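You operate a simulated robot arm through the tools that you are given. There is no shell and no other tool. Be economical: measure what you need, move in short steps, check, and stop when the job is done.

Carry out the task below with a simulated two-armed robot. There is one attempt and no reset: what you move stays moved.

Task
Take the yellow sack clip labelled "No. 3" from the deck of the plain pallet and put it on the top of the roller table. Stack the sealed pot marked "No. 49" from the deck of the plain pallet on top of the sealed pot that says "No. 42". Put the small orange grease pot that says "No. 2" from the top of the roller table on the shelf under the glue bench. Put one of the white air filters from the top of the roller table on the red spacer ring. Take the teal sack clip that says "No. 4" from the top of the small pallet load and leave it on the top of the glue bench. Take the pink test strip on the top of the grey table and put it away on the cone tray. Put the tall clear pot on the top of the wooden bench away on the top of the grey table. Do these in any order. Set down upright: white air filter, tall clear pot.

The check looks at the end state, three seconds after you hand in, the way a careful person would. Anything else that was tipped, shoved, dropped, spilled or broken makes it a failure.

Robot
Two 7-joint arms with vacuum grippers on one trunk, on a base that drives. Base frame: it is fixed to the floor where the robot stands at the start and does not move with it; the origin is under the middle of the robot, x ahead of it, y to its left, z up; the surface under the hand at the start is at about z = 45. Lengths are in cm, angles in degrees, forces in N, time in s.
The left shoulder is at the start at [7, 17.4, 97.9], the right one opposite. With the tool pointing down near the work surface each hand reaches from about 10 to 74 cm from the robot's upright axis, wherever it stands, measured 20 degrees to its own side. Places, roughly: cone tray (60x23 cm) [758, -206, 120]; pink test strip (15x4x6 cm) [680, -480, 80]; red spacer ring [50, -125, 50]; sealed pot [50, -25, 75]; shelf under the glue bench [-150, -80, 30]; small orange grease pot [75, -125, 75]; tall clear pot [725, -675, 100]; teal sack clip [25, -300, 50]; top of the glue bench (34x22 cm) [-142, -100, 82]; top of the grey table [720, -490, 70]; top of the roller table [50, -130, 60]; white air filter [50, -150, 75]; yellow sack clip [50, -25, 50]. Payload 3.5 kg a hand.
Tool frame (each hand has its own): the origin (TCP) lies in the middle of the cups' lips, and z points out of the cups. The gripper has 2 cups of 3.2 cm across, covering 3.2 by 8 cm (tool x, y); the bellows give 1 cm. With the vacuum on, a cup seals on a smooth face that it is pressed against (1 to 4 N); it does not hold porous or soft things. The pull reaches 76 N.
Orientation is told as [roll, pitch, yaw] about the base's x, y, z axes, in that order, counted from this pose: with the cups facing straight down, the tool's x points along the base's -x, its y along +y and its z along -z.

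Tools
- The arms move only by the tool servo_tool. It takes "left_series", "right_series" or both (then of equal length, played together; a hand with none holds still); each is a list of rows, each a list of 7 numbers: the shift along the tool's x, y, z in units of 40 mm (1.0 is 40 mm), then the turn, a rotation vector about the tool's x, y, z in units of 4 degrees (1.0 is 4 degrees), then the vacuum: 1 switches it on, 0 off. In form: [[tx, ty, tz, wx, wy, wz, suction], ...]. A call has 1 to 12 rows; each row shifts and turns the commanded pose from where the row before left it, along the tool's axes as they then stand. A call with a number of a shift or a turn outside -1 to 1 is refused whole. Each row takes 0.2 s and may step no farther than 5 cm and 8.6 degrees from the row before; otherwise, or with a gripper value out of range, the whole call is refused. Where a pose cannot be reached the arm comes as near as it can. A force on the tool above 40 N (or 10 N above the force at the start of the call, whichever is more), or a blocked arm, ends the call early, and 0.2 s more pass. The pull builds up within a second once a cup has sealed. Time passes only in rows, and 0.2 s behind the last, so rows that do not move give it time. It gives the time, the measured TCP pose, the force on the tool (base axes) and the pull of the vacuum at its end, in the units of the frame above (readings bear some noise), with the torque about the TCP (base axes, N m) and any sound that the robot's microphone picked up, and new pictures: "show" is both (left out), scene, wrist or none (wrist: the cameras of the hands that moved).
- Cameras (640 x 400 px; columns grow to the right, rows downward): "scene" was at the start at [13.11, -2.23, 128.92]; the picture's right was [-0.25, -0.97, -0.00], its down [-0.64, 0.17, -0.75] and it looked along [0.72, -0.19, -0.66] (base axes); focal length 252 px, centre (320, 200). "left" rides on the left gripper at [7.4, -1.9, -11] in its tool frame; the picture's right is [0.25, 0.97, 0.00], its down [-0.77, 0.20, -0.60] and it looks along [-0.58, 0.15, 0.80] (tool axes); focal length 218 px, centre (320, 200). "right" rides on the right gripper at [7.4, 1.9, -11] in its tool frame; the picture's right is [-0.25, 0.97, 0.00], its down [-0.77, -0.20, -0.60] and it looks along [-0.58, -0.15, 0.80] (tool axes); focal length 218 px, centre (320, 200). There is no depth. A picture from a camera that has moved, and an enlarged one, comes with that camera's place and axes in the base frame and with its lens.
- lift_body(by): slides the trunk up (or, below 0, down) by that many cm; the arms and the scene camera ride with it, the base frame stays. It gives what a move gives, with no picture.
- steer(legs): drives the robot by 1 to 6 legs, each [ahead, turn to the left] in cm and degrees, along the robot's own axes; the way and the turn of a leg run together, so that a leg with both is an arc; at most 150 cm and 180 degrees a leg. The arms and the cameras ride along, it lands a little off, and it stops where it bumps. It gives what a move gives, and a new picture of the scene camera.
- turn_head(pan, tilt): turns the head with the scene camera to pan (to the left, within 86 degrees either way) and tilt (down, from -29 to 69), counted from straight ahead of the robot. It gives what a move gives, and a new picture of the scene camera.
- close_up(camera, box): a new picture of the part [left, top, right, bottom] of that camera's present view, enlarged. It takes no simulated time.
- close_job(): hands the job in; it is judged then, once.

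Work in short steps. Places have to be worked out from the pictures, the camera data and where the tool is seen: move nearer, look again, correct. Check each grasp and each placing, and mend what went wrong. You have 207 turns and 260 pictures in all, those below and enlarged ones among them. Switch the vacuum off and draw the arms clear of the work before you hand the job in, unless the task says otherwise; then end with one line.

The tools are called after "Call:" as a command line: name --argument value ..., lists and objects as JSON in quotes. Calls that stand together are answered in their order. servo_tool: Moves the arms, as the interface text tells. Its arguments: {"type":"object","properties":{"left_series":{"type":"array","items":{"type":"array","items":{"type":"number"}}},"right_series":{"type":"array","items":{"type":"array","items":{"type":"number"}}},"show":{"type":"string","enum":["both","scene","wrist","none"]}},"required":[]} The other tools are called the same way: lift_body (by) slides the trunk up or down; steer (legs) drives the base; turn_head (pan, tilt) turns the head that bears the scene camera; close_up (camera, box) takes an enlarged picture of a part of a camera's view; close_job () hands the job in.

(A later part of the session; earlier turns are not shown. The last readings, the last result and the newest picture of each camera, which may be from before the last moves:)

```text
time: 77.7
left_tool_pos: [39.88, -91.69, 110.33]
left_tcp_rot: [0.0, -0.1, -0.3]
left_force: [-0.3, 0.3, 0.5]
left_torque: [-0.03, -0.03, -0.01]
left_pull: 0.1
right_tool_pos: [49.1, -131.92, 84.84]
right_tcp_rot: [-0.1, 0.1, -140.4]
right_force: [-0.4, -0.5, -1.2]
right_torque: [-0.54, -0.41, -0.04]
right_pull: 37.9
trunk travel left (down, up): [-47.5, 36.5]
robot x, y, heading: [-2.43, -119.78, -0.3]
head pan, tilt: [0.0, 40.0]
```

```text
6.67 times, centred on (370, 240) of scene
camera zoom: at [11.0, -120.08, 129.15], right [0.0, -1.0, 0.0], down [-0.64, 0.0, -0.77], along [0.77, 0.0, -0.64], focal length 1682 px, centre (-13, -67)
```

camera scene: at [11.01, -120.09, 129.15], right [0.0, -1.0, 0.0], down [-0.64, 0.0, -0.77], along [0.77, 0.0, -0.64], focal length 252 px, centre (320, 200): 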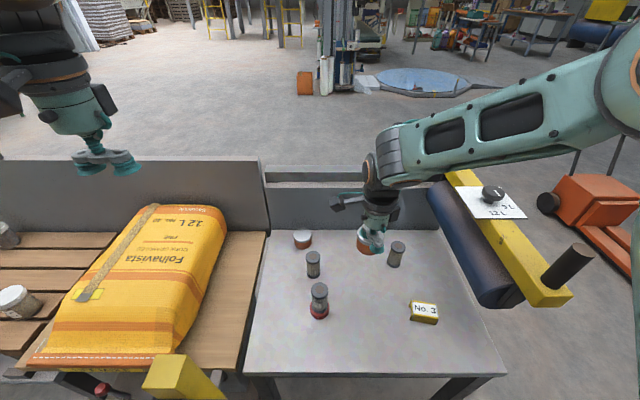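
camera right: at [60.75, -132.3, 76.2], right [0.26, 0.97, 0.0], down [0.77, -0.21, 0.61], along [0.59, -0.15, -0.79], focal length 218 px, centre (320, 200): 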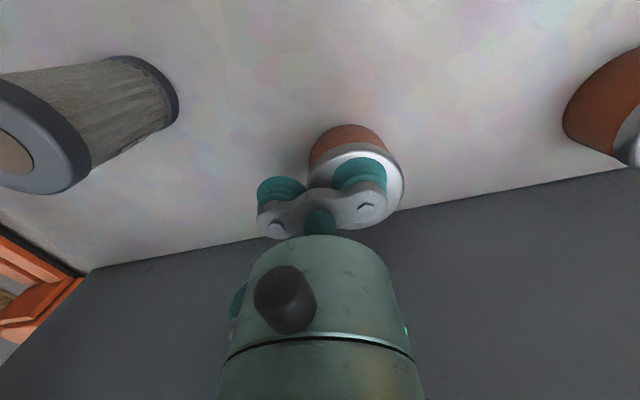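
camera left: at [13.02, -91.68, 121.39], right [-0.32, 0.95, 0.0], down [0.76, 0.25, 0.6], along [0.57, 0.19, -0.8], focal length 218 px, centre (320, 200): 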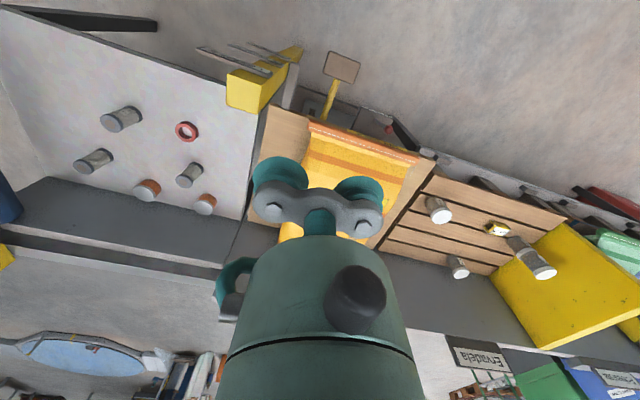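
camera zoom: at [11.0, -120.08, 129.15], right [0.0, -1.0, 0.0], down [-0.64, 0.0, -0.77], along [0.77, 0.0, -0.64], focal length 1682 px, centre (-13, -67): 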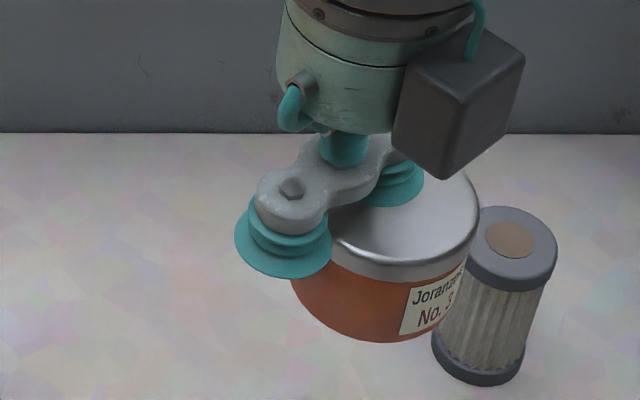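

This is "No. 3", the wrong pot. I turn it back to put it exactly where it was; the other pot is then No. 2.

Call:
servo_tool --right_series '[[0, 0, 0, 0, 0, -1, 1], [0, 0, 0, 0, 0, -1, 1], [0, 0, 0, 0, 0, -1, 1], [0, 0, 0, 0, 0, -1, 1], [0, 0, 0, 0, 0, -1, 1], [0, 0, 0, 0, 0, -1, 1], [0, 0, 0, 0, 0, -1, 1], [0, 0, 0, 0, 0, -1, 1], [0, 0, 0, 0, 0, -1, 1], [0, 0, 0, 0, 0, -1, 1], [0, 0, 0, 0, 0, -1, 1], [0, 0, 0, 0, 0, -1, 1]]' --show "none"

Call:
servo_tool --right_series '[[0, 0, 0, 0, 0, -1, 1], [0, 0, 0, 0, 0, -1, 1], [0, 0, 0, 0, 0, -1, 1], [0, 0, 0, 0, 0, -1, 1], [0, 0, 0, 0, 0, -1, 1], [0, 0, 0, 0, 0, -1, 1], [0, 0, 0, 0, 0, -1, 1], [0, 0, 0, 0, 0, -1, 1], [0, 0, 0, 0, 0, -1, 1], [0, 0, 0, 0, 0, -1, 1], [0, 0, 0, 0, 0, -1, 1], [0, 0, 0, 0, 0, -1, 1]]' --show "none"

Call:
servo_tool --right_series '[[0, 0, 0, 0, 0, -1, 1], [0, 0, 0, 0, 0, -1, 1], [0, 0, 0, 0, 0, -1, 1], [0, 0, 0, 0, 0, -1, 1], [0, 0, 0, 0, 0, -1, 1], [0, 0, 0, 0, 0, -1, 1], [0, 0, 0, 0, 0, -1, 1], [0, 0, 0, 0, 0, -1, 1], [0, 0, 0, 0, 0, -1, 1], [0, 0, 0, 0, 0, -1, 1], [0, 0, 0, 0, 0, -1, 1]]' --show "none"

```text
time: 80.3
left_tool_pos: [39.78, -91.69, 110.41]
left_tcp_rot: [0.0, -0.1, -0.2]
left_force: [-0.1, 0.1, 0.3]
left_torque: [0.01, -0.02, 0.0]
left_pull: 0.1
right_tool_pos: [49.22, -131.86, 84.94]
right_tcp_rot: [0.1, 0.2, -92.2]
right_force: [0.7, 0.8, -0.1]
right_torque: [-0.07, -0.67, 0.01]
right_pull: 37.9
trunk travel left (down, up): [-47.5, 36.5]
robot x, y, heading: [-2.62, -120.14, -0.3]
head pan, tilt: [0.0, 40.0]
```

```text
time: 82.9
left_tool_pos: [39.9, -91.74, 110.39]
left_tcp_rot: [0.1, 0.1, -0.2]
left_force: [0.6, 0.0, 0.6]
left_torque: [-0.01, 0.0, 0.0]
left_pull: 0.1
right_tool_pos: [49.24, -131.87, 84.87]
right_tcp_rot: [0.1, 0.2, -44.3]
right_force: [0.4, 0.8, -0.9]
right_torque: [0.5, -0.48, -0.03]
right_pull: 37.5
trunk travel left (down, up): [-47.5, 36.5]
robot x, y, heading: [-2.45, -119.95, -0.0]
head pan, tilt: [0.0, 40.0]
```

```text
time: 85.3
left_tool_pos: [39.85, -91.7, 110.29]
left_tcp_rot: [0.0, 0.0, -0.2]
left_force: [-0.2, 0.3, 0.5]
left_torque: [0.02, -0.02, 0.01]
left_pull: 0.0
right_tool_pos: [49.17, -131.91, 84.88]
right_tcp_rot: [0.0, 0.0, -0.1]
right_force: [-0.8, 0.6, -1.6]
right_torque: [0.69, 0.0, -0.03]
right_pull: 37.9
trunk travel left (down, up): [-47.5, 36.5]
robot x, y, heading: [-2.76, -120.22, -0.1]
head pan, tilt: [0.0, 40.0]
```

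Now I return it to (68.1,-134.15) and lower.

Call:
servo_tool --right_series '[[-0.95, -0.112, 0, 0, 0, 0, 1], [-0.95, -0.112, 0, 0, 0, 0, 1], [-0.95, -0.112, 0, 0, 0, 0, 1], [-0.95, -0.112, 0, 0, 0, 0, 1], [-0.94, -0.112, 0, 0, 0, 0, 1], [0, 0, 0.9, 0, 0, 0, 1], [0, 0, 0.9, 0, 0, 0, 1], [0, 0, 0.9, 0, 0, 0, 1], [0, 0, 0.9, 0, 0, 0, 1], [0, 0, 0.8, 0, 0, 0, 1], [0, 0, 0.2, 0, 0, 0, 1], [0, 0, 0, 0, 0, 0, 1]]' --show "scene"

Call:
servo_tool --right_series '[[0, 0, 0.08, 0, 0, 0, 1], [0, 0, 0.06, 0, 0, 0, 1], [0, 0, 0, 0, 0, 0, 1]]' --show "none"

```text
time: 87.9
left_tool_pos: [39.91, -91.73, 110.35]
left_tcp_rot: [0.0, 0.1, -0.2]
left_force: [0.1, 0.3, -0.2]
left_torque: [0.01, -0.01, -0.01]
left_pull: 0.0
right_tool_pos: [68.17, -134.06, 66.44]
right_tcp_rot: [0.1, 0.0, -0.3]
right_force: [-0.5, 0.1, -0.9]
right_torque: [0.64, 0.05, -0.04]
right_pull: 37.6
trunk travel left (down, up): [-47.5, 36.5]
robot x, y, heading: [-2.68, -119.71, -0.1]
head pan, tilt: [0.0, 40.0]
camera scene: at [11.01, -120.08, 129.15], right [0.0, -1.0, 0.0], down [-0.64, 0.0, -0.77], along [0.77, 0.0, -0.64], focal length 252 px, centre (320, 200)
```

scene: 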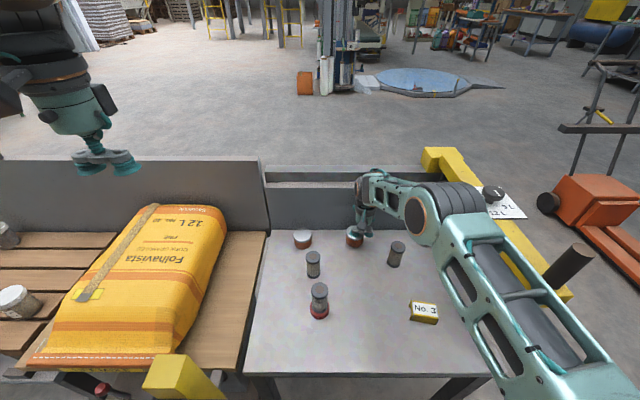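

```text
time: 88.7
left_tool_pos: [39.73, -91.67, 110.37]
left_tcp_rot: [0.0, -0.1, -0.2]
left_force: [-0.4, -0.4, -0.7]
left_torque: [-0.01, 0.01, 0.03]
left_pull: 0.1
right_tool_pos: [68.29, -134.37, 65.91]
right_tcp_rot: [0.1, -0.1, -0.2]
right_force: [0.1, -0.3, -0.8]
right_torque: [0.66, 0.0, -0.01]
right_pull: 38.0
trunk travel left (down, up): [-47.5, 36.5]
robot x, y, heading: [-2.61, -120.05, -0.0]
head pan, tilt: [0.0, 40.0]
```

Call:
servo_tool --right_series '[[0, 0, 0.06, 0, 0, 0, 1], [0, 0, 0.06, 0, 0, 0, 1], [0, 0, 0.04, 0, 0, 0, 1], [0, 0, 0, 0, 0, 0, 1]]' --show "none"

```text
time: 89.7
left_tool_pos: [39.93, -91.81, 110.55]
left_tcp_rot: [-0.1, 0.0, -0.2]
left_force: [0.7, -0.1, 0.0]
left_torque: [-0.01, -0.02, 0.01]
left_pull: 0.1
right_tool_pos: [68.17, -134.23, 65.33]
right_tcp_rot: [0.1, 0.0, -0.3]
right_force: [0.2, -0.5, 2.2]
right_torque: [0.78, -0.05, -0.06]
right_pull: 38.0
trunk travel left (down, up): [-47.5, 36.5]
robot x, y, heading: [-2.66, -119.72, -0.3]
head pan, tilt: [0.0, 40.0]
```

Light contact; I release, lift, and move over the left orange pot.

Call:
servo_tool --right_series '[[0, 0, 0.03, 0, 0, 0, 0], [0, 0, 0, 0, 0, 0, 0], [0, 0, 0, 0, 0, 0, 0], [0, 0, 0, 0, 0, 0, 0], [0, 0, -0.1, 0, 0, 0, 0], [0, 0, -0.4, 0, 0, 0, 0], [0, 0, -0.9, 0, 0, 0, 0], [0, 0, -0.9, 0, 0, 0, 0], [0, 0.5, -0.9, 0, 0, 0, 0], [0, 0.9, 0, 0, 0, 0, 0], [0, 0.9, 0, 0, 0, 0, 0], [0, 0.9, 0, 0, 0, 0, 0]]' --show "none"

Call:
servo_tool --right_series '[[0, 0.9, 0, 0, 0, 0, 0], [0, 0.3, 0, 0, 0, 0, 0]]'

```text
time: 92.3
left_tool_pos: [39.96, -91.66, 110.32]
left_tcp_rot: [-0.1, 0.0, -0.1]
left_force: [0.1, -0.4, 0.5]
left_torque: [-0.02, 0.0, -0.01]
left_pull: 0.1
right_tool_pos: [68.17, -121.58, 78.29]
right_tcp_rot: [0.2, 0.1, -0.4]
right_force: [0.5, 0.6, -0.6]
right_torque: [0.0, -0.02, -0.02]
right_pull: 0.1
trunk travel left (down, up): [-47.5, 36.5]
robot x, y, heading: [-2.51, -120.14, -0.2]
head pan, tilt: [0.0, 40.0]
```

```text
time: 92.9
left_tool_pos: [39.87, -91.81, 110.48]
left_tcp_rot: [0.0, 0.0, -0.2]
left_force: [-0.5, 0.2, 0.0]
left_torque: [0.02, 0.0, 0.0]
left_pull: 0.1
right_tool_pos: [67.82, -116.77, 78.37]
right_tcp_rot: [0.1, 0.1, -0.3]
right_force: [0.2, -0.4, -0.1]
right_torque: [0.01, -0.01, -0.01]
right_pull: 0.0
right hand out of reach, approached as far as the arm can: row 2
trunk travel left (down, up): [-47.5, 36.5]
robot x, y, heading: [-2.64, -119.9, -0.2]
head pan, tilt: [0.0, 40.0]
camera scene: at [10.95, -120.17, 129.16], right [0.0, -1.0, 0.0], down [-0.64, 0.0, -0.77], along [0.77, 0.0, -0.64], focal length 252 px, centre (320, 200)
camera right: at [60.48, -114.92, 89.35], right [0.26, 0.97, 0.0], down [0.77, -0.21, 0.6], along [0.58, -0.15, -0.8], focal length 218 px, centre (320, 200)
```

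scene: 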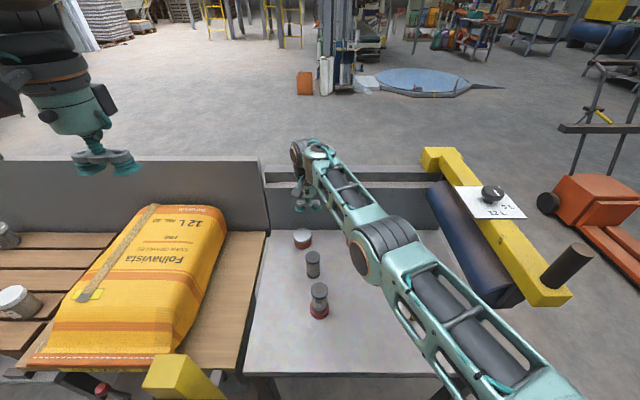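
right: 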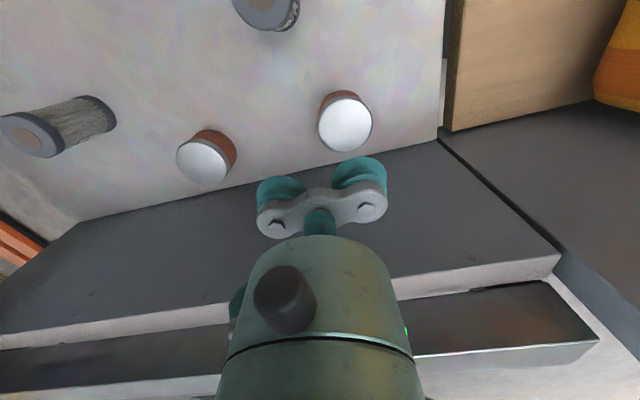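

The +y cup is within 0.7 cm of the lid centre, which is enough. I descend with vacuum.

Call:
servo_tool --right_series '[[0, 0, 0.9, 0, 0, 0, 1], [0, 0, 0.9, 0, 0, 0, 1], [-0.06, 0.06, 0.8, 0, 0, 0, 1], [-0.05, 0.04, 0.3, 0, 0, 0, 1], [0, 0, 0.2, 0, 0, 0, 1], [0, 0, 0.15, 0, 0, 0, 1], [0, 0, 0.06, 0, 0, 0, 1], [0, 0, 0, 0, 0, 0, 1], [0, 0, 0, 0, 0, 0, 1]]' --show "wrist"

```text
time: 94.9
left_tool_pos: [39.85, -91.69, 110.38]
left_tcp_rot: [0.0, 0.0, -0.3]
left_force: [0.5, 0.7, -0.3]
left_torque: [-0.03, 0.02, 0.0]
left_pull: 0.0
right_tool_pos: [66.75, -116.78, 67.0]
right_tcp_rot: [0.1, 0.0, -0.3]
right_force: [-0.2, -0.1, -0.8]
right_torque: [0.03, -0.01, 0.04]
right_pull: 0.2
right hand out of reach, approached as far as the arm can: row 2, 3, 4
trunk travel left (down, up): [-47.5, 36.5]
robot x, y, heading: [-2.49, -120.1, -0.2]
head pan, tilt: [0.0, 40.0]
camera right: at [59.39, -114.91, 78.18], right [0.26, 0.97, 0.0], down [0.77, -0.21, 0.6], along [0.58, -0.15, -0.8], focal length 218 px, centre (320, 200)
```

right: 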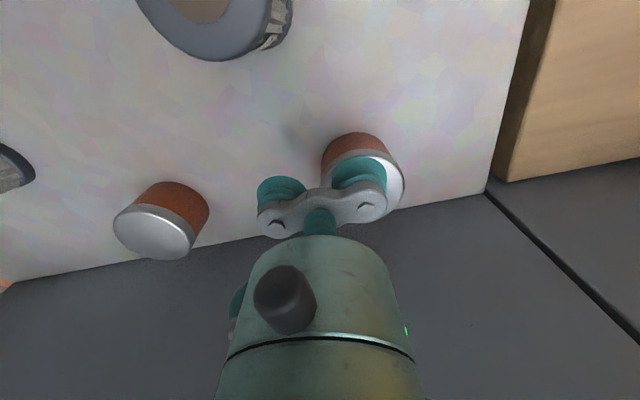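

The arm is at its limit at low height. I raise the hand and drive 3 cm forward.

Call:
servo_tool --right_series '[[0, 0, -0.9, 0, 0, 0, 0], [0, 0, -0.9, 0, 0, 0, 0], [0, 0, -0.9, 0, 0, 0, 0]]' --show "none"

Call:
steer --legs '[[3, 0]]'

Call:
servo_tool --right_series '[[0, 0, 0, 0, 0, 0, 0]]' --show "wrist"

```text
time: 95.7
left_tool_pos: [39.81, -91.71, 110.28]
left_tcp_rot: [0.0, 0.1, -0.2]
left_force: [-0.3, 0.0, 0.1]
left_torque: [-0.01, -0.04, -0.01]
left_pull: 0.1
right_tool_pos: [66.71, -116.73, 77.82]
right_tcp_rot: [0.1, 0.0, -0.3]
right_force: [0.1, 0.5, 0.6]
right_torque: [-0.03, 0.02, -0.01]
right_pull: 0.1
trunk travel left (down, up): [-47.5, 36.5]
robot x, y, heading: [-2.39, -119.91, -0.2]
head pan, tilt: [0.0, 40.0]
```

```text
time: 96.5
left_tool_pos: [41.99, -91.66, 110.31]
left_tcp_rot: [0.0, 0.1, 0.1]
left_force: [0.8, -0.1, 0.5]
left_torque: [-0.02, 0.06, 0.03]
left_pull: 0.0
right_tool_pos: [69.0, -116.65, 77.73]
right_tcp_rot: [0.2, 0.0, 0.1]
right_force: [-0.3, 0.3, -0.4]
right_torque: [0.02, 0.02, 0.01]
right_pull: 0.1
trunk travel left (down, up): [-47.5, 36.5]
robot x, y, heading: [-0.54, -121.3, 3.3]
head pan, tilt: [0.0, 40.0]
camera scene: at [13.16, -120.5, 129.14], right [0.06, -1.0, 0.0], down [-0.64, -0.04, -0.77], along [0.76, 0.04, -0.64], focal length 252 px, centre (320, 200)
```

scene: 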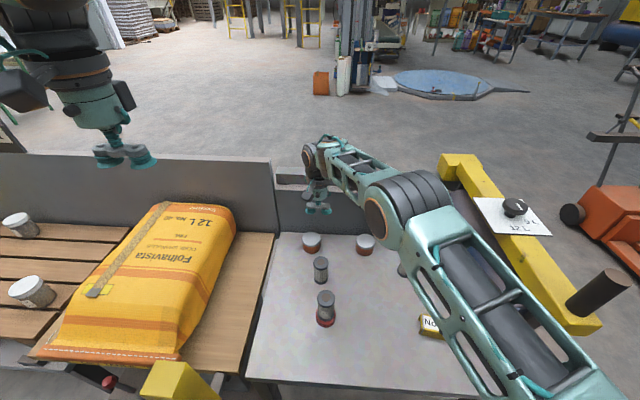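

```text
time: 96.9
left_tool_pos: [41.74, -91.35, 110.32]
left_tcp_rot: [-0.2, 0.1, 0.0]
left_force: [-0.9, 0.1, -0.6]
left_torque: [-0.06, 0.0, 0.03]
left_pull: 0.0
right_tool_pos: [68.89, -116.38, 77.88]
right_tcp_rot: [0.0, -0.2, 0.0]
right_force: [0.2, 0.9, -0.3]
right_torque: [-0.03, 0.02, 0.02]
right_pull: 0.0
trunk travel left (down, up): [-47.5, 36.5]
robot x, y, heading: [-0.64, -121.34, 3.4]
head pan, tilt: [0.0, 40.0]
camera right: at [61.46, -114.52, 88.97], right [0.25, 0.97, 0.0], down [0.77, -0.2, 0.61], along [0.59, -0.15, -0.8], focal length 218 px, centre (320, 200)
```

right: 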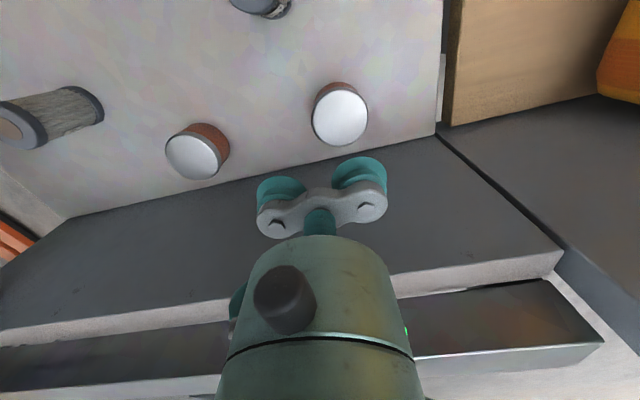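

Now the cup is centred over the lid at (68.6,-114.1). I descend with vacuum.

Call:
servo_tool --right_series '[[0.05, 0, 0.9, 0, 0, 0, 1], [0, 0, 0.9, 0, 0, 0, 1], [0, 0, 0.8, 0, 0, 0, 1], [0, 0, 0.3, 0, 0, 0, 1], [0, 0, 0.15, 0, 0, 0, 1], [0, 0, 0.1, 0, 0, 0, 1], [0, 0, 0.06, 0, 0, 0, 1], [0, 0, 0, 0, 0, 0, 1], [0, 0, 0, 0, 0, 0, 1]]' --show "wrist"

```text
time: 98.9
left_tool_pos: [41.76, -91.65, 110.42]
left_tcp_rot: [-0.1, 0.0, 0.0]
left_force: [0.1, -0.2, -0.6]
left_torque: [0.04, 0.02, 0.01]
left_pull: 0.0
right_tool_pos: [68.83, -116.56, 65.15]
right_tcp_rot: [0.2, -0.2, -0.2]
right_force: [5.2, 0.5, 13.4]
right_torque: [1.08, 0.0, -0.09]
right_pull: 37.8
trunk travel left (down, up): [-47.5, 36.5]
robot x, y, heading: [-0.47, -121.08, 3.3]
head pan, tilt: [0.0, 40.0]
camera right: at [61.35, -114.8, 76.27], right [0.25, 0.97, 0.0], down [0.77, -0.2, 0.61], along [0.59, -0.15, -0.79], focal length 218 px, centre (320, 200)
```

right: 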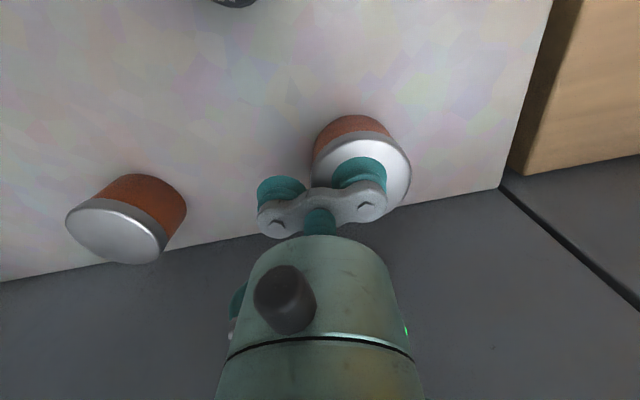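

Sealed. I lift high and retract toward the robot.

Call:
servo_tool --right_series '[[0, 0, -0.4, 0, 0, 0, 1], [0, 0, -0.8, 0, 0, 0, 1], [0, 0, -1, 0, 0, 0, 1], [0, 0, -1, 0, 0, 0, 1], [0, 0, -1, 0, 0, 0, 1], [0, 0, -1, 0, 0, 0, 1], [0.5, 0, -1, 0, 0, 0, 1], [0.9, -0.5, -0.5, 0, 0, 0, 1], [0.9, -0.7, 0, 0, 0, 0, 1], [0.9, -0.7, 0, 0, 0, 0, 1], [0.9, -0.7, 0, 0, 0, 0, 1], [0.9, -0.7, 0, 0, 0, 0, 1]]' --show "none"

Call:
servo_tool --right_series '[[0.9, -0.7, 0, 0, 0, 0, 1], [0.9, -0.7, 0, 0, 0, 0, 1], [0.9, -0.7, 0, 0, 0, 0, 1], [0.9, -0.7, 0, 0, 0, 0, 1]]' --show "scene"

```text
time: 101.5
left_tool_pos: [41.75, -91.85, 110.4]
left_tcp_rot: [0.1, 0.0, 0.1]
left_force: [-0.3, 0.8, -0.1]
left_torque: [0.01, -0.02, -0.04]
left_pull: 0.1
right_tool_pos: [48.77, -129.77, 91.98]
right_tcp_rot: [0.2, -0.2, 0.0]
right_force: [0.4, -0.6, -0.8]
right_torque: [0.78, -0.02, 0.01]
right_pull: 38.0
trunk travel left (down, up): [-47.5, 36.5]
robot x, y, heading: [-0.53, -121.22, 3.3]
head pan, tilt: [0.0, 40.0]
```

```text
time: 102.5
left_tool_pos: [41.79, -91.89, 110.43]
left_tcp_rot: [0.1, 0.0, -0.1]
left_force: [0.1, -0.9, 0.3]
left_torque: [0.03, -0.02, 0.02]
left_pull: 0.1
right_tool_pos: [34.8, -140.93, 91.47]
right_tcp_rot: [0.3, -0.2, 0.0]
right_force: [-0.2, 0.3, -2.0]
right_torque: [0.79, 0.01, 0.01]
right_pull: 37.7
trunk travel left (down, up): [-47.5, 36.5]
robot x, y, heading: [-0.39, -121.14, 3.5]
head pan, tilt: [0.0, 40.0]
camera scene: at [12.95, -120.73, 129.17], right [0.06, -1.0, 0.0], down [-0.64, -0.04, -0.77], along [0.77, 0.05, -0.64], focal length 252 px, centre (320, 200)
```

scene: 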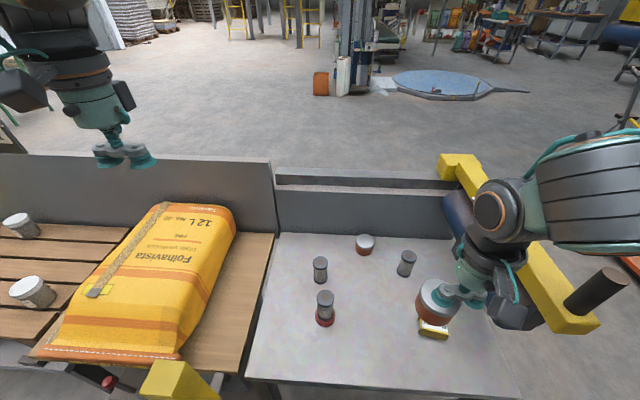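

The table is in order. I back off from the table and turn around to look at the glue bench.

Call:
steer --legs '[[-35, 0], [0, 176]]'

```text
time: 111.9
left_tool_pos: [-80.12, -149.18, 110.25]
left_tcp_rot: [0.0, 0.1, 175.3]
left_force: [0.3, -1.1, 0.4]
left_torque: [-0.01, 0.01, 0.02]
left_pull: 0.0
right_tool_pos: [-68.87, -100.77, 91.78]
right_tcp_rot: [0.2, 0.0, 175.2]
right_force: [0.1, 0.1, -1.5]
right_torque: [-0.74, 0.04, -0.03]
right_pull: 37.4
trunk travel left (down, up): [-47.5, 36.5]
robot x, y, heading: [-35.55, -123.49, 178.6]
head pan, tilt: [0.0, 40.0]
camera scene: at [-49.06, -123.08, 129.15], right [0.02, 1.0, 0.0], down [0.64, -0.02, -0.77], along [-0.77, 0.02, -0.64], focal length 252 px, centre (320, 200)
```

scene: 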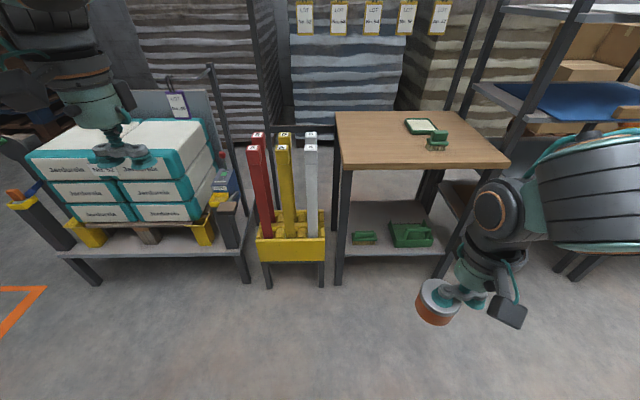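

The glue bench has a wooden top and a lower shelf holding green items. I lower the trunk to look under it and find free space on the shelf.

Call:
lift_body --by -42

Call:
turn_head --pan -20 --tilt 28

Call:
close_up --camera "scene" --box '[160, 120, 420, 300]'

```text
refused: -42 is not a number from -40 to 40
```

```text
time: 112.8
left_tool_pos: [-80.15, -149.22, 110.33]
left_tcp_rot: [0.0, 0.1, 175.3]
left_force: [-0.5, 0.4, 0.3]
left_torque: [0.02, 0.0, 0.02]
left_pull: 0.0
right_tool_pos: [-68.89, -100.75, 91.73]
right_tcp_rot: [0.3, 0.0, 175.2]
right_force: [-0.5, 0.2, -1.2]
right_torque: [-0.76, 0.09, -0.02]
right_pull: 38.1
trunk travel left (down, up): [-47.5, 36.5]
robot x, y, heading: [-35.24, -123.33, 178.5]
head pan, tilt: [-20.0, 28.0]
camera scene: at [-49.05, -119.96, 131.0], right [0.36, 0.93, 0.0], down [0.44, -0.17, -0.88], along [-0.82, 0.32, -0.47], focal length 252 px, centre (320, 200)
```

scene: 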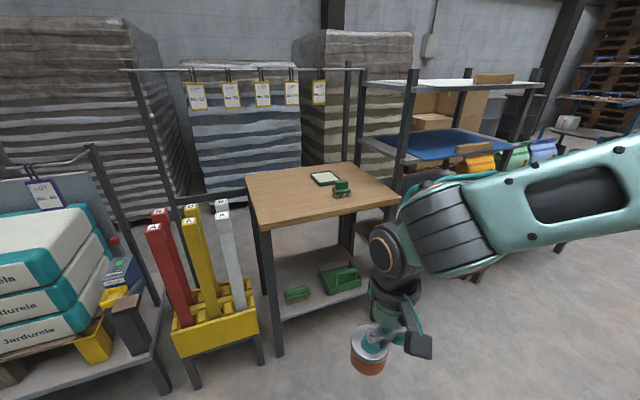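

```text
2.22 times, centred on (290, 210) of scene
camera zoom: at [-49.05, -119.96, 131.0], right [0.36, 0.93, 0.0], down [0.44, -0.17, -0.88], along [-0.82, 0.32, -0.47], focal length 560 px, centre (387, 178)
```

zoom: 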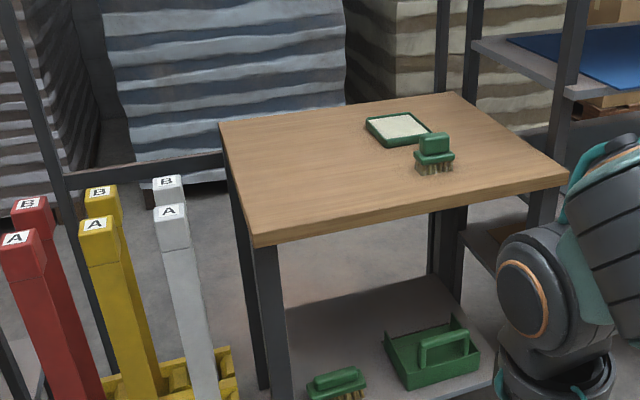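

Call:
lift_body --by -40

Call:
turn_head --pan -20 --tilt 25

```text
time: 116.6
left_tool_pos: [-80.08, -149.15, 70.25]
left_tcp_rot: [0.0, 0.2, 175.3]
left_force: [-0.4, 0.7, 0.6]
left_torque: [-0.02, 0.0, -0.03]
left_pull: 0.1
right_tool_pos: [-68.94, -100.74, 51.58]
right_tcp_rot: [0.2, 0.0, 175.2]
right_force: [0.2, 0.1, -1.6]
right_torque: [-0.79, 0.05, -0.04]
right_pull: 37.7
trunk travel left (down, up): [-7.5, 76.5]
robot x, y, heading: [-35.65, -123.55, 178.6]
head pan, tilt: [-20.0, 28.0]
```

```text
time: 117.2
left_tool_pos: [-80.18, -149.02, 70.35]
left_tcp_rot: [0.0, 0.1, 175.3]
left_force: [0.3, 0.1, 0.4]
left_torque: [-0.01, 0.04, -0.01]
left_pull: 0.1
right_tool_pos: [-68.89, -100.86, 51.69]
right_tcp_rot: [0.2, 0.0, 175.1]
right_force: [-0.9, 0.3, -1.8]
right_torque: [-0.75, 0.07, -0.01]
right_pull: 37.5
trunk travel left (down, up): [-7.5, 76.5]
robot x, y, heading: [-35.46, -123.23, 178.7]
head pan, tilt: [-20.0, 25.0]
camera scene: at [-49.13, -119.92, 91.48], right [0.37, 0.93, 0.0], down [0.39, -0.15, -0.91], along [-0.84, 0.33, -0.42], focal length 252 px, centre (320, 200)
```

scene: 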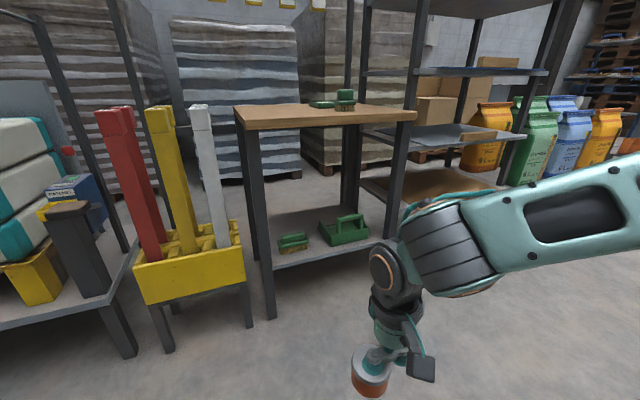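

There's a usable gap on the shelf between the brush and the tray, around (-138,-91). I retract the left hand, then drive closer.

Call:
servo_tool --left_series '[[0.9, 0, 0, 0, 0, 0, 0], [0.9, 0, 0, 0, 0, 0, 0], [0.9, 0, 0, 0, 0, 0, 0], [0.9, 0, 0, 0, 0, 0, 0], [0.9, 0, 0, 0, 0, 0, 0], [0.6, 0, 0, 0, 0, 0, 0]]' --show "none"

Call:
steer --legs '[[0, -13], [45, 0], [0, 14]]'

```text
time: 118.6
left_tool_pos: [-63.4, -146.32, 64.57]
left_tcp_rot: [0.0, 0.1, 175.4]
left_force: [0.5, 0.8, -0.1]
left_torque: [-0.02, 0.0, -0.03]
left_pull: 0.1
left hand out of reach, approached as far as the arm can: row 1, 2, 3, 4, 5, 6
right_tool_pos: [-68.92, -100.91, 51.71]
right_tcp_rot: [0.2, 0.1, 175.2]
right_force: [0.3, 1.0, -1.4]
right_torque: [-0.76, 0.03, -0.04]
right_pull: 37.7
trunk travel left (down, up): [-7.5, 76.5]
robot x, y, heading: [-35.38, -123.01, 178.8]
head pan, tilt: [-20.0, 25.0]
```

```text
time: 123.0
left_tool_pos: [-105.05, -136.61, 64.62]
left_tcp_rot: [0.0, 0.2, 177.4]
left_force: [-0.7, -0.7, 0.5]
left_torque: [0.0, 0.03, 0.04]
left_pull: 0.1
right_tool_pos: [-112.54, -91.28, 51.58]
right_tcp_rot: [0.2, -0.1, 177.4]
right_force: [0.4, -0.7, -0.1]
right_torque: [-0.78, 0.04, 0.0]
right_pull: 37.8
trunk travel left (down, up): [-7.5, 76.5]
robot x, y, heading: [-78.14, -112.69, -179.0]
head pan, tilt: [-20.0, 25.0]
camera scene: at [-91.92, -109.61, 91.49], right [0.33, 0.94, 0.0], down [0.4, -0.14, -0.91], along [-0.86, 0.3, -0.42], focal length 252 px, centre (320, 200)
```

scene: 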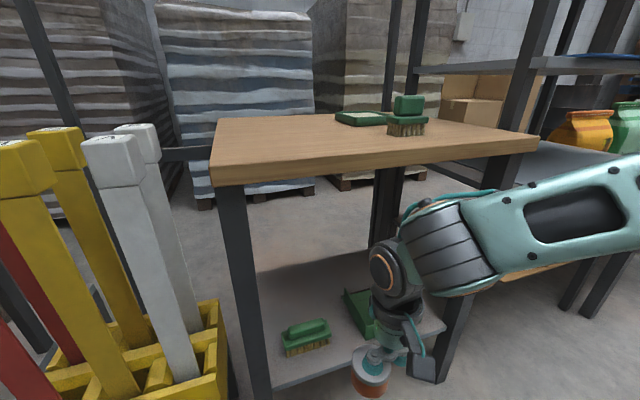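

I lower the hand to clear the bench top and move it partly under the bench, above the shelf gap.

Call:
servo_tool --right_series '[[0, -0.4, 0.5, 0, 0, 0, 1], [0, -0.4, 0.5, 0, 0, 0, 1], [0, 0, 0.4, 0, 0, 0, 1], [-0.9, 0, 0, 0, 0, 0, 1], [-0.9, 0, 0, 0, 0, 0, 1], [-0.9, 0, 0, 0, 0, 0, 1], [-0.9, 0, 0, 0, 0, 0, 1]]'

```text
time: 124.6
left_tool_pos: [-105.22, -136.62, 64.61]
left_tcp_rot: [0.0, 0.2, 177.5]
left_force: [0.9, 0.4, -0.2]
left_torque: [-0.02, 0.0, -0.04]
left_pull: 0.1
right_tool_pos: [-126.91, -87.23, 45.78]
right_tcp_rot: [0.1, 0.0, 177.4]
right_force: [-0.7, 0.2, -2.2]
right_torque: [-0.75, 0.03, -0.05]
right_pull: 38.2
trunk travel left (down, up): [-7.5, 76.5]
robot x, y, heading: [-78.53, -112.52, -179.0]
head pan, tilt: [-20.0, 25.0]
camera scene: at [-91.92, -109.61, 91.48], right [0.33, 0.94, 0.0], down [0.4, -0.14, -0.91], along [-0.86, 0.3, -0.42], focal length 252 px, centre (320, 200)
camera right: at [-119.57, -89.55, 56.88], right [-0.3, -0.96, 0.0], down [-0.76, 0.24, 0.6], along [-0.58, 0.18, -0.8], focal length 218 px, centre (320, 200)
```

scene: 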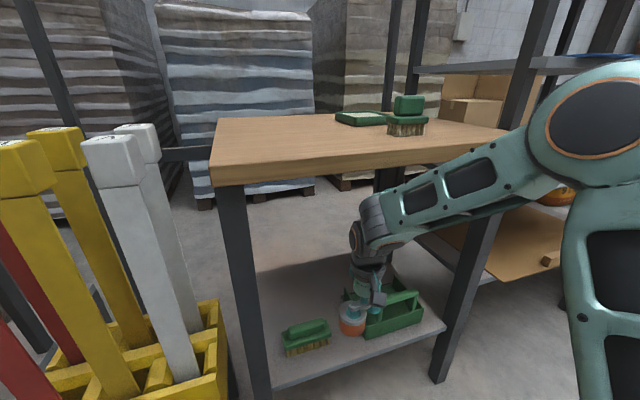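
right: 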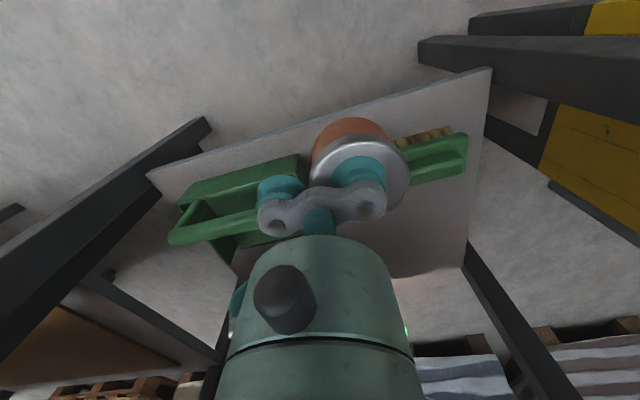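

The forearm slopes up close to the bench edge. Standing further back would make the arm flatter, so I back up 10 cm.

Call:
steer --legs '[[-11, 0]]'

Call:
lift_body --by -4

Call:
servo_tool --right_series '[[-0.9, 0, -0.3, 0, 0, 0, 1], [-0.9, 0, -0.3, 0, 0, 0, 1], [-0.9, 0, 0, 0, 0, 0, 1]]'

```text
time: 125.8
left_tool_pos: [-93.95, -136.46, 64.71]
left_tcp_rot: [0.0, 0.1, 177.6]
left_force: [-0.1, 0.5, 0.3]
left_torque: [-0.01, 0.03, -0.02]
left_pull: 0.1
right_tool_pos: [-115.73, -87.26, 45.8]
right_tcp_rot: [0.1, 0.0, 177.4]
right_force: [0.2, -0.1, -1.4]
right_torque: [-0.75, 0.05, 0.01]
right_pull: 37.7
trunk travel left (down, up): [-7.5, 76.5]
robot x, y, heading: [-66.98, -112.25, -179.0]
head pan, tilt: [-20.0, 25.0]
camera scene: at [-80.8, -109.45, 91.49], right [0.33, 0.94, 0.0], down [0.4, -0.14, -0.91], along [-0.86, 0.3, -0.42], focal length 252 px, centre (320, 200)
```

scene: 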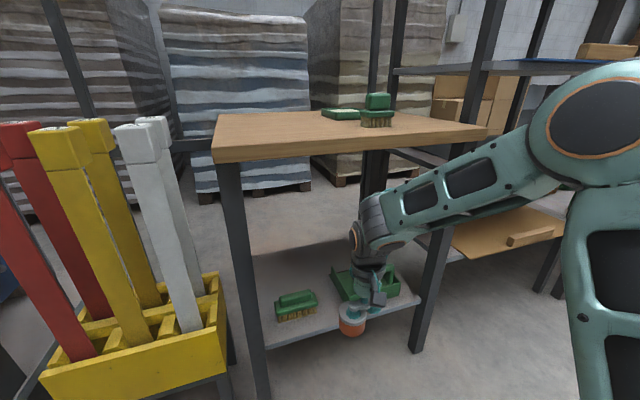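

```text
time: 126.6
left_tool_pos: [-94.0, -136.41, 60.57]
left_tcp_rot: [-0.1, -0.1, 177.6]
left_force: [0.1, 0.1, -0.6]
left_torque: [-0.01, -0.01, 0.01]
left_pull: 0.1
right_tool_pos: [-115.7, -87.11, 41.71]
right_tcp_rot: [0.3, 0.0, 177.5]
right_force: [-0.9, 0.4, -1.0]
right_torque: [-0.75, 0.04, 0.01]
right_pull: 38.3
trunk travel left (down, up): [-3.5, 80.5]
robot x, y, heading: [-67.25, -112.24, -179.2]
head pan, tilt: [-20.0, 25.0]
```

```text
time: 127.4
left_tool_pos: [-94.11, -136.3, 60.69]
left_tcp_rot: [0.0, 0.2, 177.6]
left_force: [-0.4, 0.6, -0.2]
left_torque: [0.0, 0.03, 0.0]
left_pull: 0.2
right_tool_pos: [-126.38, -86.54, 44.15]
right_tcp_rot: [0.1, 0.0, 177.5]
right_force: [0.3, 0.4, -1.3]
right_torque: [-0.77, 0.04, -0.01]
right_pull: 38.0
trunk travel left (down, up): [-3.5, 80.5]
robot x, y, heading: [-67.1, -112.14, -179.1]
head pan, tilt: [-20.0, 25.0]
camera scene: at [-80.8, -109.44, 87.48], right [0.33, 0.94, 0.0], down [0.4, -0.14, -0.91], along [-0.86, 0.3, -0.42], focal length 252 px, centre (320, 200)
camera right: at [-119.11, -88.86, 55.24], right [-0.3, -0.96, 0.0], down [-0.76, 0.24, 0.6], along [-0.58, 0.18, -0.8], focal length 218 px, centre (320, 200)
```

scene: 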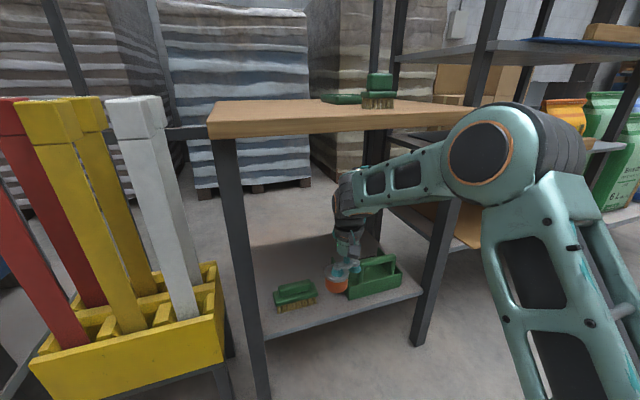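
right: 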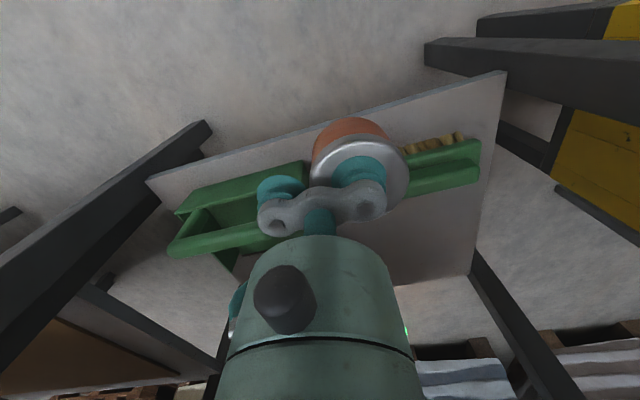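

Much flatter now. I slide further in over the shelf to pot position about (-139,-90.5).

Call:
servo_tool --right_series '[[-0.8, 0.1, -0.05, 0, 0, 0, 1], [-0.8, 0.1, 0, 0, 0, 0, 1], [-0.8, 0.1, 0, 0, 0, 0, 1], [-0.7, 0.1, 0, 0, 0, 0, 1]]'

```text
time: 128.4
left_tool_pos: [-94.13, -136.47, 60.62]
left_tcp_rot: [-0.1, 0.1, 177.7]
left_force: [-0.1, -0.5, 0.4]
left_torque: [-0.01, 0.0, -0.05]
left_pull: 0.2
right_tool_pos: [-138.9, -87.8, 44.49]
right_tcp_rot: [0.0, 0.0, 177.5]
right_force: [0.8, -0.3, -0.7]
right_torque: [-0.77, 0.07, 0.03]
right_pull: 37.8
trunk travel left (down, up): [-3.5, 80.5]
robot x, y, heading: [-67.12, -112.28, -178.8]
head pan, tilt: [-20.0, 25.0]
camera scene: at [-80.81, -109.45, 87.48], right [0.33, 0.94, 0.0], down [0.4, -0.14, -0.91], along [-0.86, 0.3, -0.42], focal length 252 px, centre (320, 200)
camera right: at [-131.69, -90.11, 55.5], right [-0.29, -0.96, 0.0], down [-0.76, 0.24, 0.6], along [-0.58, 0.18, -0.8], focal length 218 px, centre (320, 200)
```

scene: 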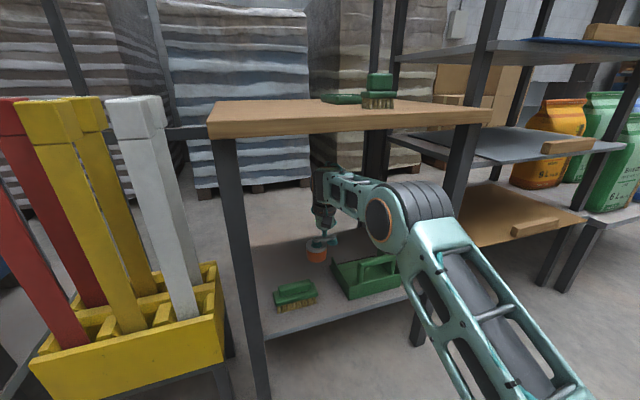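
right: 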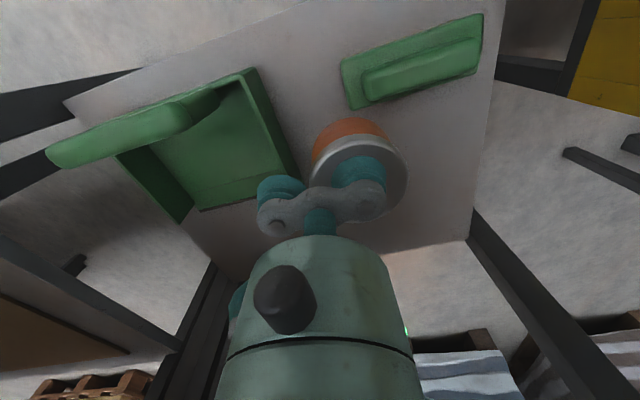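

The brush's back edge is close to where the pot would land, so I try 5 cm further back.

Call:
servo_tool --right_series '[[-0.65, 0, 0, 0, 0, 0, 1], [-0.65, 0, 0, 0, 0, 0, 1]]' --show "wrist"

```text
time: 129.0
left_tool_pos: [-94.02, -136.62, 60.62]
left_tcp_rot: [0.0, -0.1, 177.6]
left_force: [-1.5, -0.1, 0.6]
left_torque: [0.04, 0.03, -0.03]
left_pull: 0.0
right_tool_pos: [-143.15, -87.69, 44.55]
right_tcp_rot: [0.2, -0.1, 177.5]
right_force: [-0.2, 0.1, 0.3]
right_torque: [-0.75, 0.07, -0.02]
right_pull: 38.0
right hand out of reach, approached as far as the arm can: row 2
trunk travel left (down, up): [-3.5, 80.5]
robot x, y, heading: [-67.27, -112.64, -179.3]
head pan, tilt: [-20.0, 25.0]
camera right: at [-135.85, -89.97, 55.65], right [-0.3, -0.96, 0.0], down [-0.76, 0.24, 0.6], along [-0.58, 0.18, -0.8], focal length 218 px, centre (320, 200)
```

right: 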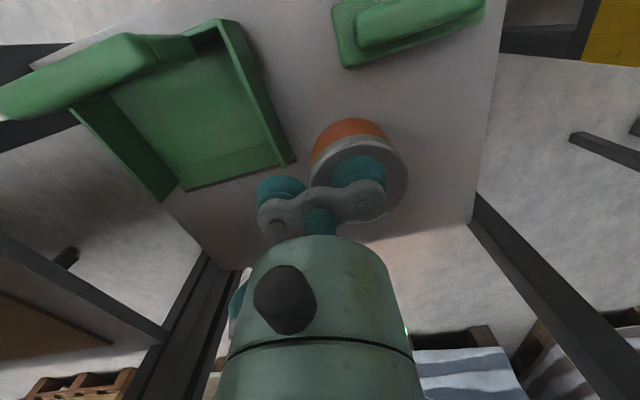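

Good separation from both the brush and the tray now. I lower the pot.

Call:
servo_tool --right_series '[[0, 0, 0.5, 0, 0, 0, 1], [0, 0, 0.5, 0, 0, 0, 1], [0, 0, 0.5, 0, 0, 0, 1]]'

```text
time: 129.8
left_tool_pos: [-94.11, -136.35, 60.62]
left_tcp_rot: [0.0, 0.1, 177.5]
left_force: [0.0, 0.1, -0.5]
left_torque: [0.0, -0.01, 0.0]
left_pull: 0.0
right_tool_pos: [-142.98, -87.55, 38.29]
right_tcp_rot: [0.2, 0.1, 177.5]
right_force: [0.0, 0.4, -0.6]
right_torque: [-0.79, 0.07, -0.01]
right_pull: 38.0
trunk travel left (down, up): [-3.5, 80.5]
robot x, y, heading: [-66.93, -112.39, -179.0]
head pan, tilt: [-20.0, 25.0]
camera scene: at [-80.81, -109.45, 87.48], right [0.33, 0.94, 0.0], down [0.4, -0.14, -0.91], along [-0.86, 0.3, -0.42], focal length 252 px, centre (320, 200)
camera right: at [-135.81, -89.87, 49.43], right [-0.29, -0.96, 0.0], down [-0.76, 0.24, 0.6], along [-0.58, 0.18, -0.8], focal length 218 px, centre (320, 200)
```

scene: 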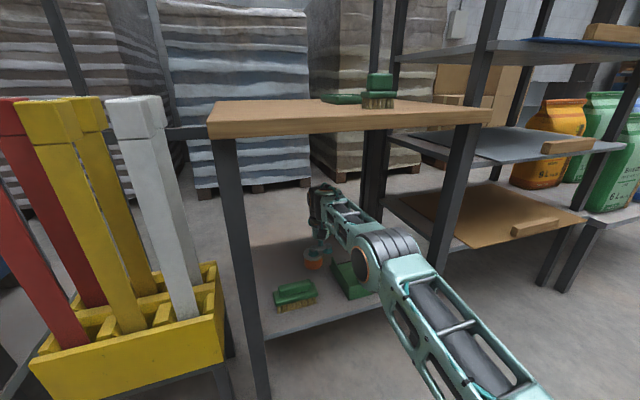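
right: 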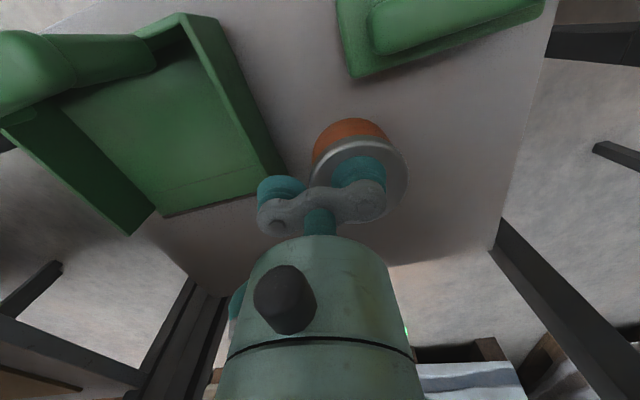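

The free cup is close to the tray's corner; I shift 2 cm away from it, then lower gently.

Call:
servo_tool --right_series '[[0, 0.5, 0, 0, 0, 0, 1], [0, 0, 0.25, 0, 0, 0, 1], [0, 0, 0.15, 0, 0, 0, 1], [0, 0, 0.08, 0, 0, 0, 1], [0, 0, 0, 0, 0, 0, 1]]' --show "wrist"

```text
time: 131.0
left_tool_pos: [-94.01, -136.39, 60.63]
left_tcp_rot: [0.0, 0.1, 177.6]
left_force: [0.2, -0.2, 0.4]
left_torque: [-0.02, -0.02, 0.01]
left_pull: 0.1
right_tool_pos: [-143.02, -89.69, 36.48]
right_tcp_rot: [0.2, -0.1, 177.5]
right_force: [-1.2, 0.7, -1.2]
right_torque: [-0.76, 0.02, -0.02]
right_pull: 37.4
trunk travel left (down, up): [-3.5, 80.5]
robot x, y, heading: [-67.05, -112.19, -179.0]
head pan, tilt: [-20.0, 25.0]
camera right: at [-135.87, -91.94, 47.55], right [-0.29, -0.96, 0.0], down [-0.76, 0.24, 0.6], along [-0.58, 0.18, -0.8], focal length 218 px, centre (320, 200)
```

right: 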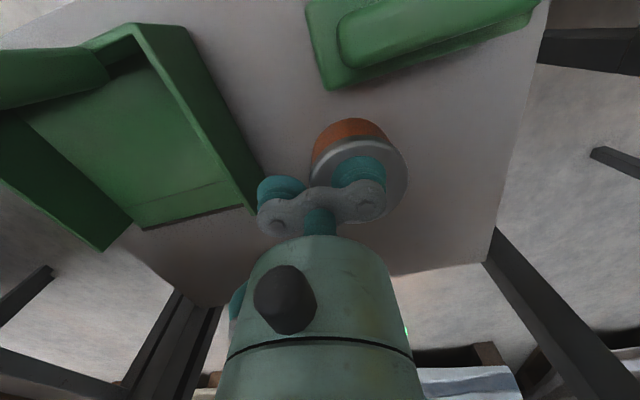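

Call:
servo_tool --right_series '[[0, 0, 0.08, 0, 0, 0, 1], [0, 0, 0.08, 0, 0, 0, 1], [0, 0, 0.06, 0, 0, 0, 1], [0, 0, 0, 0, 0, 0, 1]]' --show "none"

```text
time: 132.0
left_tool_pos: [-94.01, -136.37, 60.64]
left_tcp_rot: [0.0, 0.1, 177.6]
left_force: [-0.5, 0.0, 0.5]
left_torque: [0.0, 0.02, 0.02]
left_pull: 0.0
right_tool_pos: [-143.07, -89.38, 35.48]
right_tcp_rot: [0.2, 0.0, 177.4]
right_force: [0.5, 1.2, -1.4]
right_torque: [-0.78, 0.07, -0.05]
right_pull: 37.6
trunk travel left (down, up): [-3.5, 80.5]
robot x, y, heading: [-67.17, -112.25, -179.2]
head pan, tilt: [-20.0, 25.0]
```

Call:
servo_tool --right_series '[[0, 0, 0.06, 0, 0, 0, 1], [0, 0, 0.06, 0, 0, 0, 1], [0, 0, 0.05, 0, 0, 0, 1], [0, 0, 0, 0, 0, 0, 1]]' --show "none"

```text
time: 133.0
left_tool_pos: [-94.07, -136.35, 60.69]
left_tcp_rot: [0.0, 0.1, 177.6]
left_force: [-0.1, 0.2, 0.1]
left_torque: [0.04, -0.02, 0.0]
left_pull: 0.1
right_tool_pos: [-142.92, -89.57, 34.74]
right_tcp_rot: [0.2, -0.1, 177.5]
right_force: [0.1, -0.3, -1.3]
right_torque: [-0.77, 0.0, -0.01]
right_pull: 37.5
trunk travel left (down, up): [-3.5, 80.5]
robot x, y, heading: [-67.01, -112.29, -179.4]
head pan, tilt: [-20.0, 25.0]
```

Call:
servo_tool --right_series '[[0, 0, 0.07, 0, 0, 0, 1], [0, 0, 0.07, 0, 0, 0, 1], [0, 0, 0.07, 0, 0, 0, 1], [0, 0, 0, 0, 0, 0, 1]]' --show "wrist"

```text
time: 134.0
left_tool_pos: [-94.09, -136.35, 60.7]
left_tcp_rot: [0.0, 0.1, 177.6]
left_force: [0.0, 0.5, -0.8]
left_torque: [0.01, 0.01, -0.03]
left_pull: 0.1
right_tool_pos: [-142.96, -89.63, 33.98]
right_tcp_rot: [0.3, 0.1, 177.5]
right_force: [0.2, -0.2, 0.2]
right_torque: [-0.78, 0.03, 0.0]
right_pull: 37.6
trunk travel left (down, up): [-3.5, 80.5]
robot x, y, heading: [-66.7, -112.31, -179.1]
head pan, tilt: [-20.0, 25.0]
camera right: at [-135.81, -91.85, 45.04], right [-0.3, -0.96, 0.0], down [-0.76, 0.24, 0.6], along [-0.58, 0.18, -0.8], focal length 218 px, centre (320, 200)
```

right: 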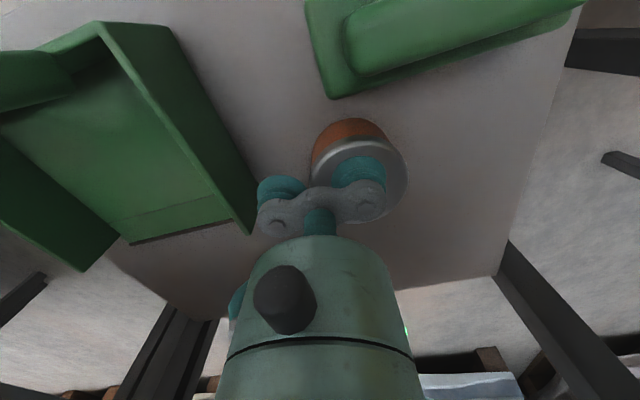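

Tray wall is close to the free cup; I shift another 2 cm away and continue down.

Call:
servo_tool --right_series '[[0, 0.5, -0.05, 0, 0, 0, 1], [0, 0, 0.1, 0, 0, 0, 1], [0, 0, 0.07, 0, 0, 0, 1], [0, 0, 0.07, 0, 0, 0, 1], [0, 0, 0, 0, 0, 0, 1]]' --show "wrist"

```text
time: 135.2
left_tool_pos: [-94.08, -136.37, 60.62]
left_tcp_rot: [0.1, 0.1, 177.7]
left_force: [-0.7, -0.4, 0.2]
left_torque: [0.0, 0.0, 0.0]
left_pull: 0.1
right_tool_pos: [-143.25, -91.52, 33.16]
right_tcp_rot: [0.2, 0.1, 177.5]
right_force: [0.2, -0.2, -1.4]
right_torque: [-0.76, 0.01, 0.03]
right_pull: 37.4
trunk travel left (down, up): [-3.5, 80.5]
robot x, y, heading: [-66.91, -112.38, -179.1]
head pan, tilt: [-20.0, 25.0]
camera right: at [-136.0, -93.93, 44.34], right [-0.3, -0.96, 0.0], down [-0.76, 0.24, 0.6], along [-0.58, 0.18, -0.8], focal length 218 px, centre (320, 200)
```

right: 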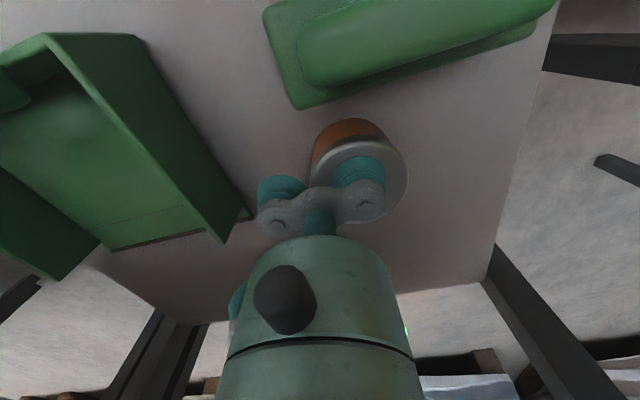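

Clearance is good. Continuing down.

Call:
servo_tool --right_series '[[0, 0, 0.08, 0, 0, 0, 1], [0, 0, 0.07, 0, 0, 0, 1], [0, 0, 0.07, 0, 0, 0, 1], [0, 0, 0, 0, 0, 0, 1]]' --show "none"

```text
time: 136.2
left_tool_pos: [-93.97, -136.35, 60.71]
left_tcp_rot: [0.0, 0.1, 177.6]
left_force: [-0.2, -0.6, 0.1]
left_torque: [-0.03, -0.02, 0.0]
left_pull: 0.1
right_tool_pos: [-143.29, -91.57, 32.54]
right_tcp_rot: [0.2, 0.0, 177.5]
right_force: [-0.2, -0.1, -1.1]
right_torque: [-0.78, 0.02, -0.02]
right_pull: 37.8
trunk travel left (down, up): [-3.5, 80.5]
robot x, y, heading: [-67.03, -112.16, -179.0]
head pan, tilt: [-20.0, 25.0]
```

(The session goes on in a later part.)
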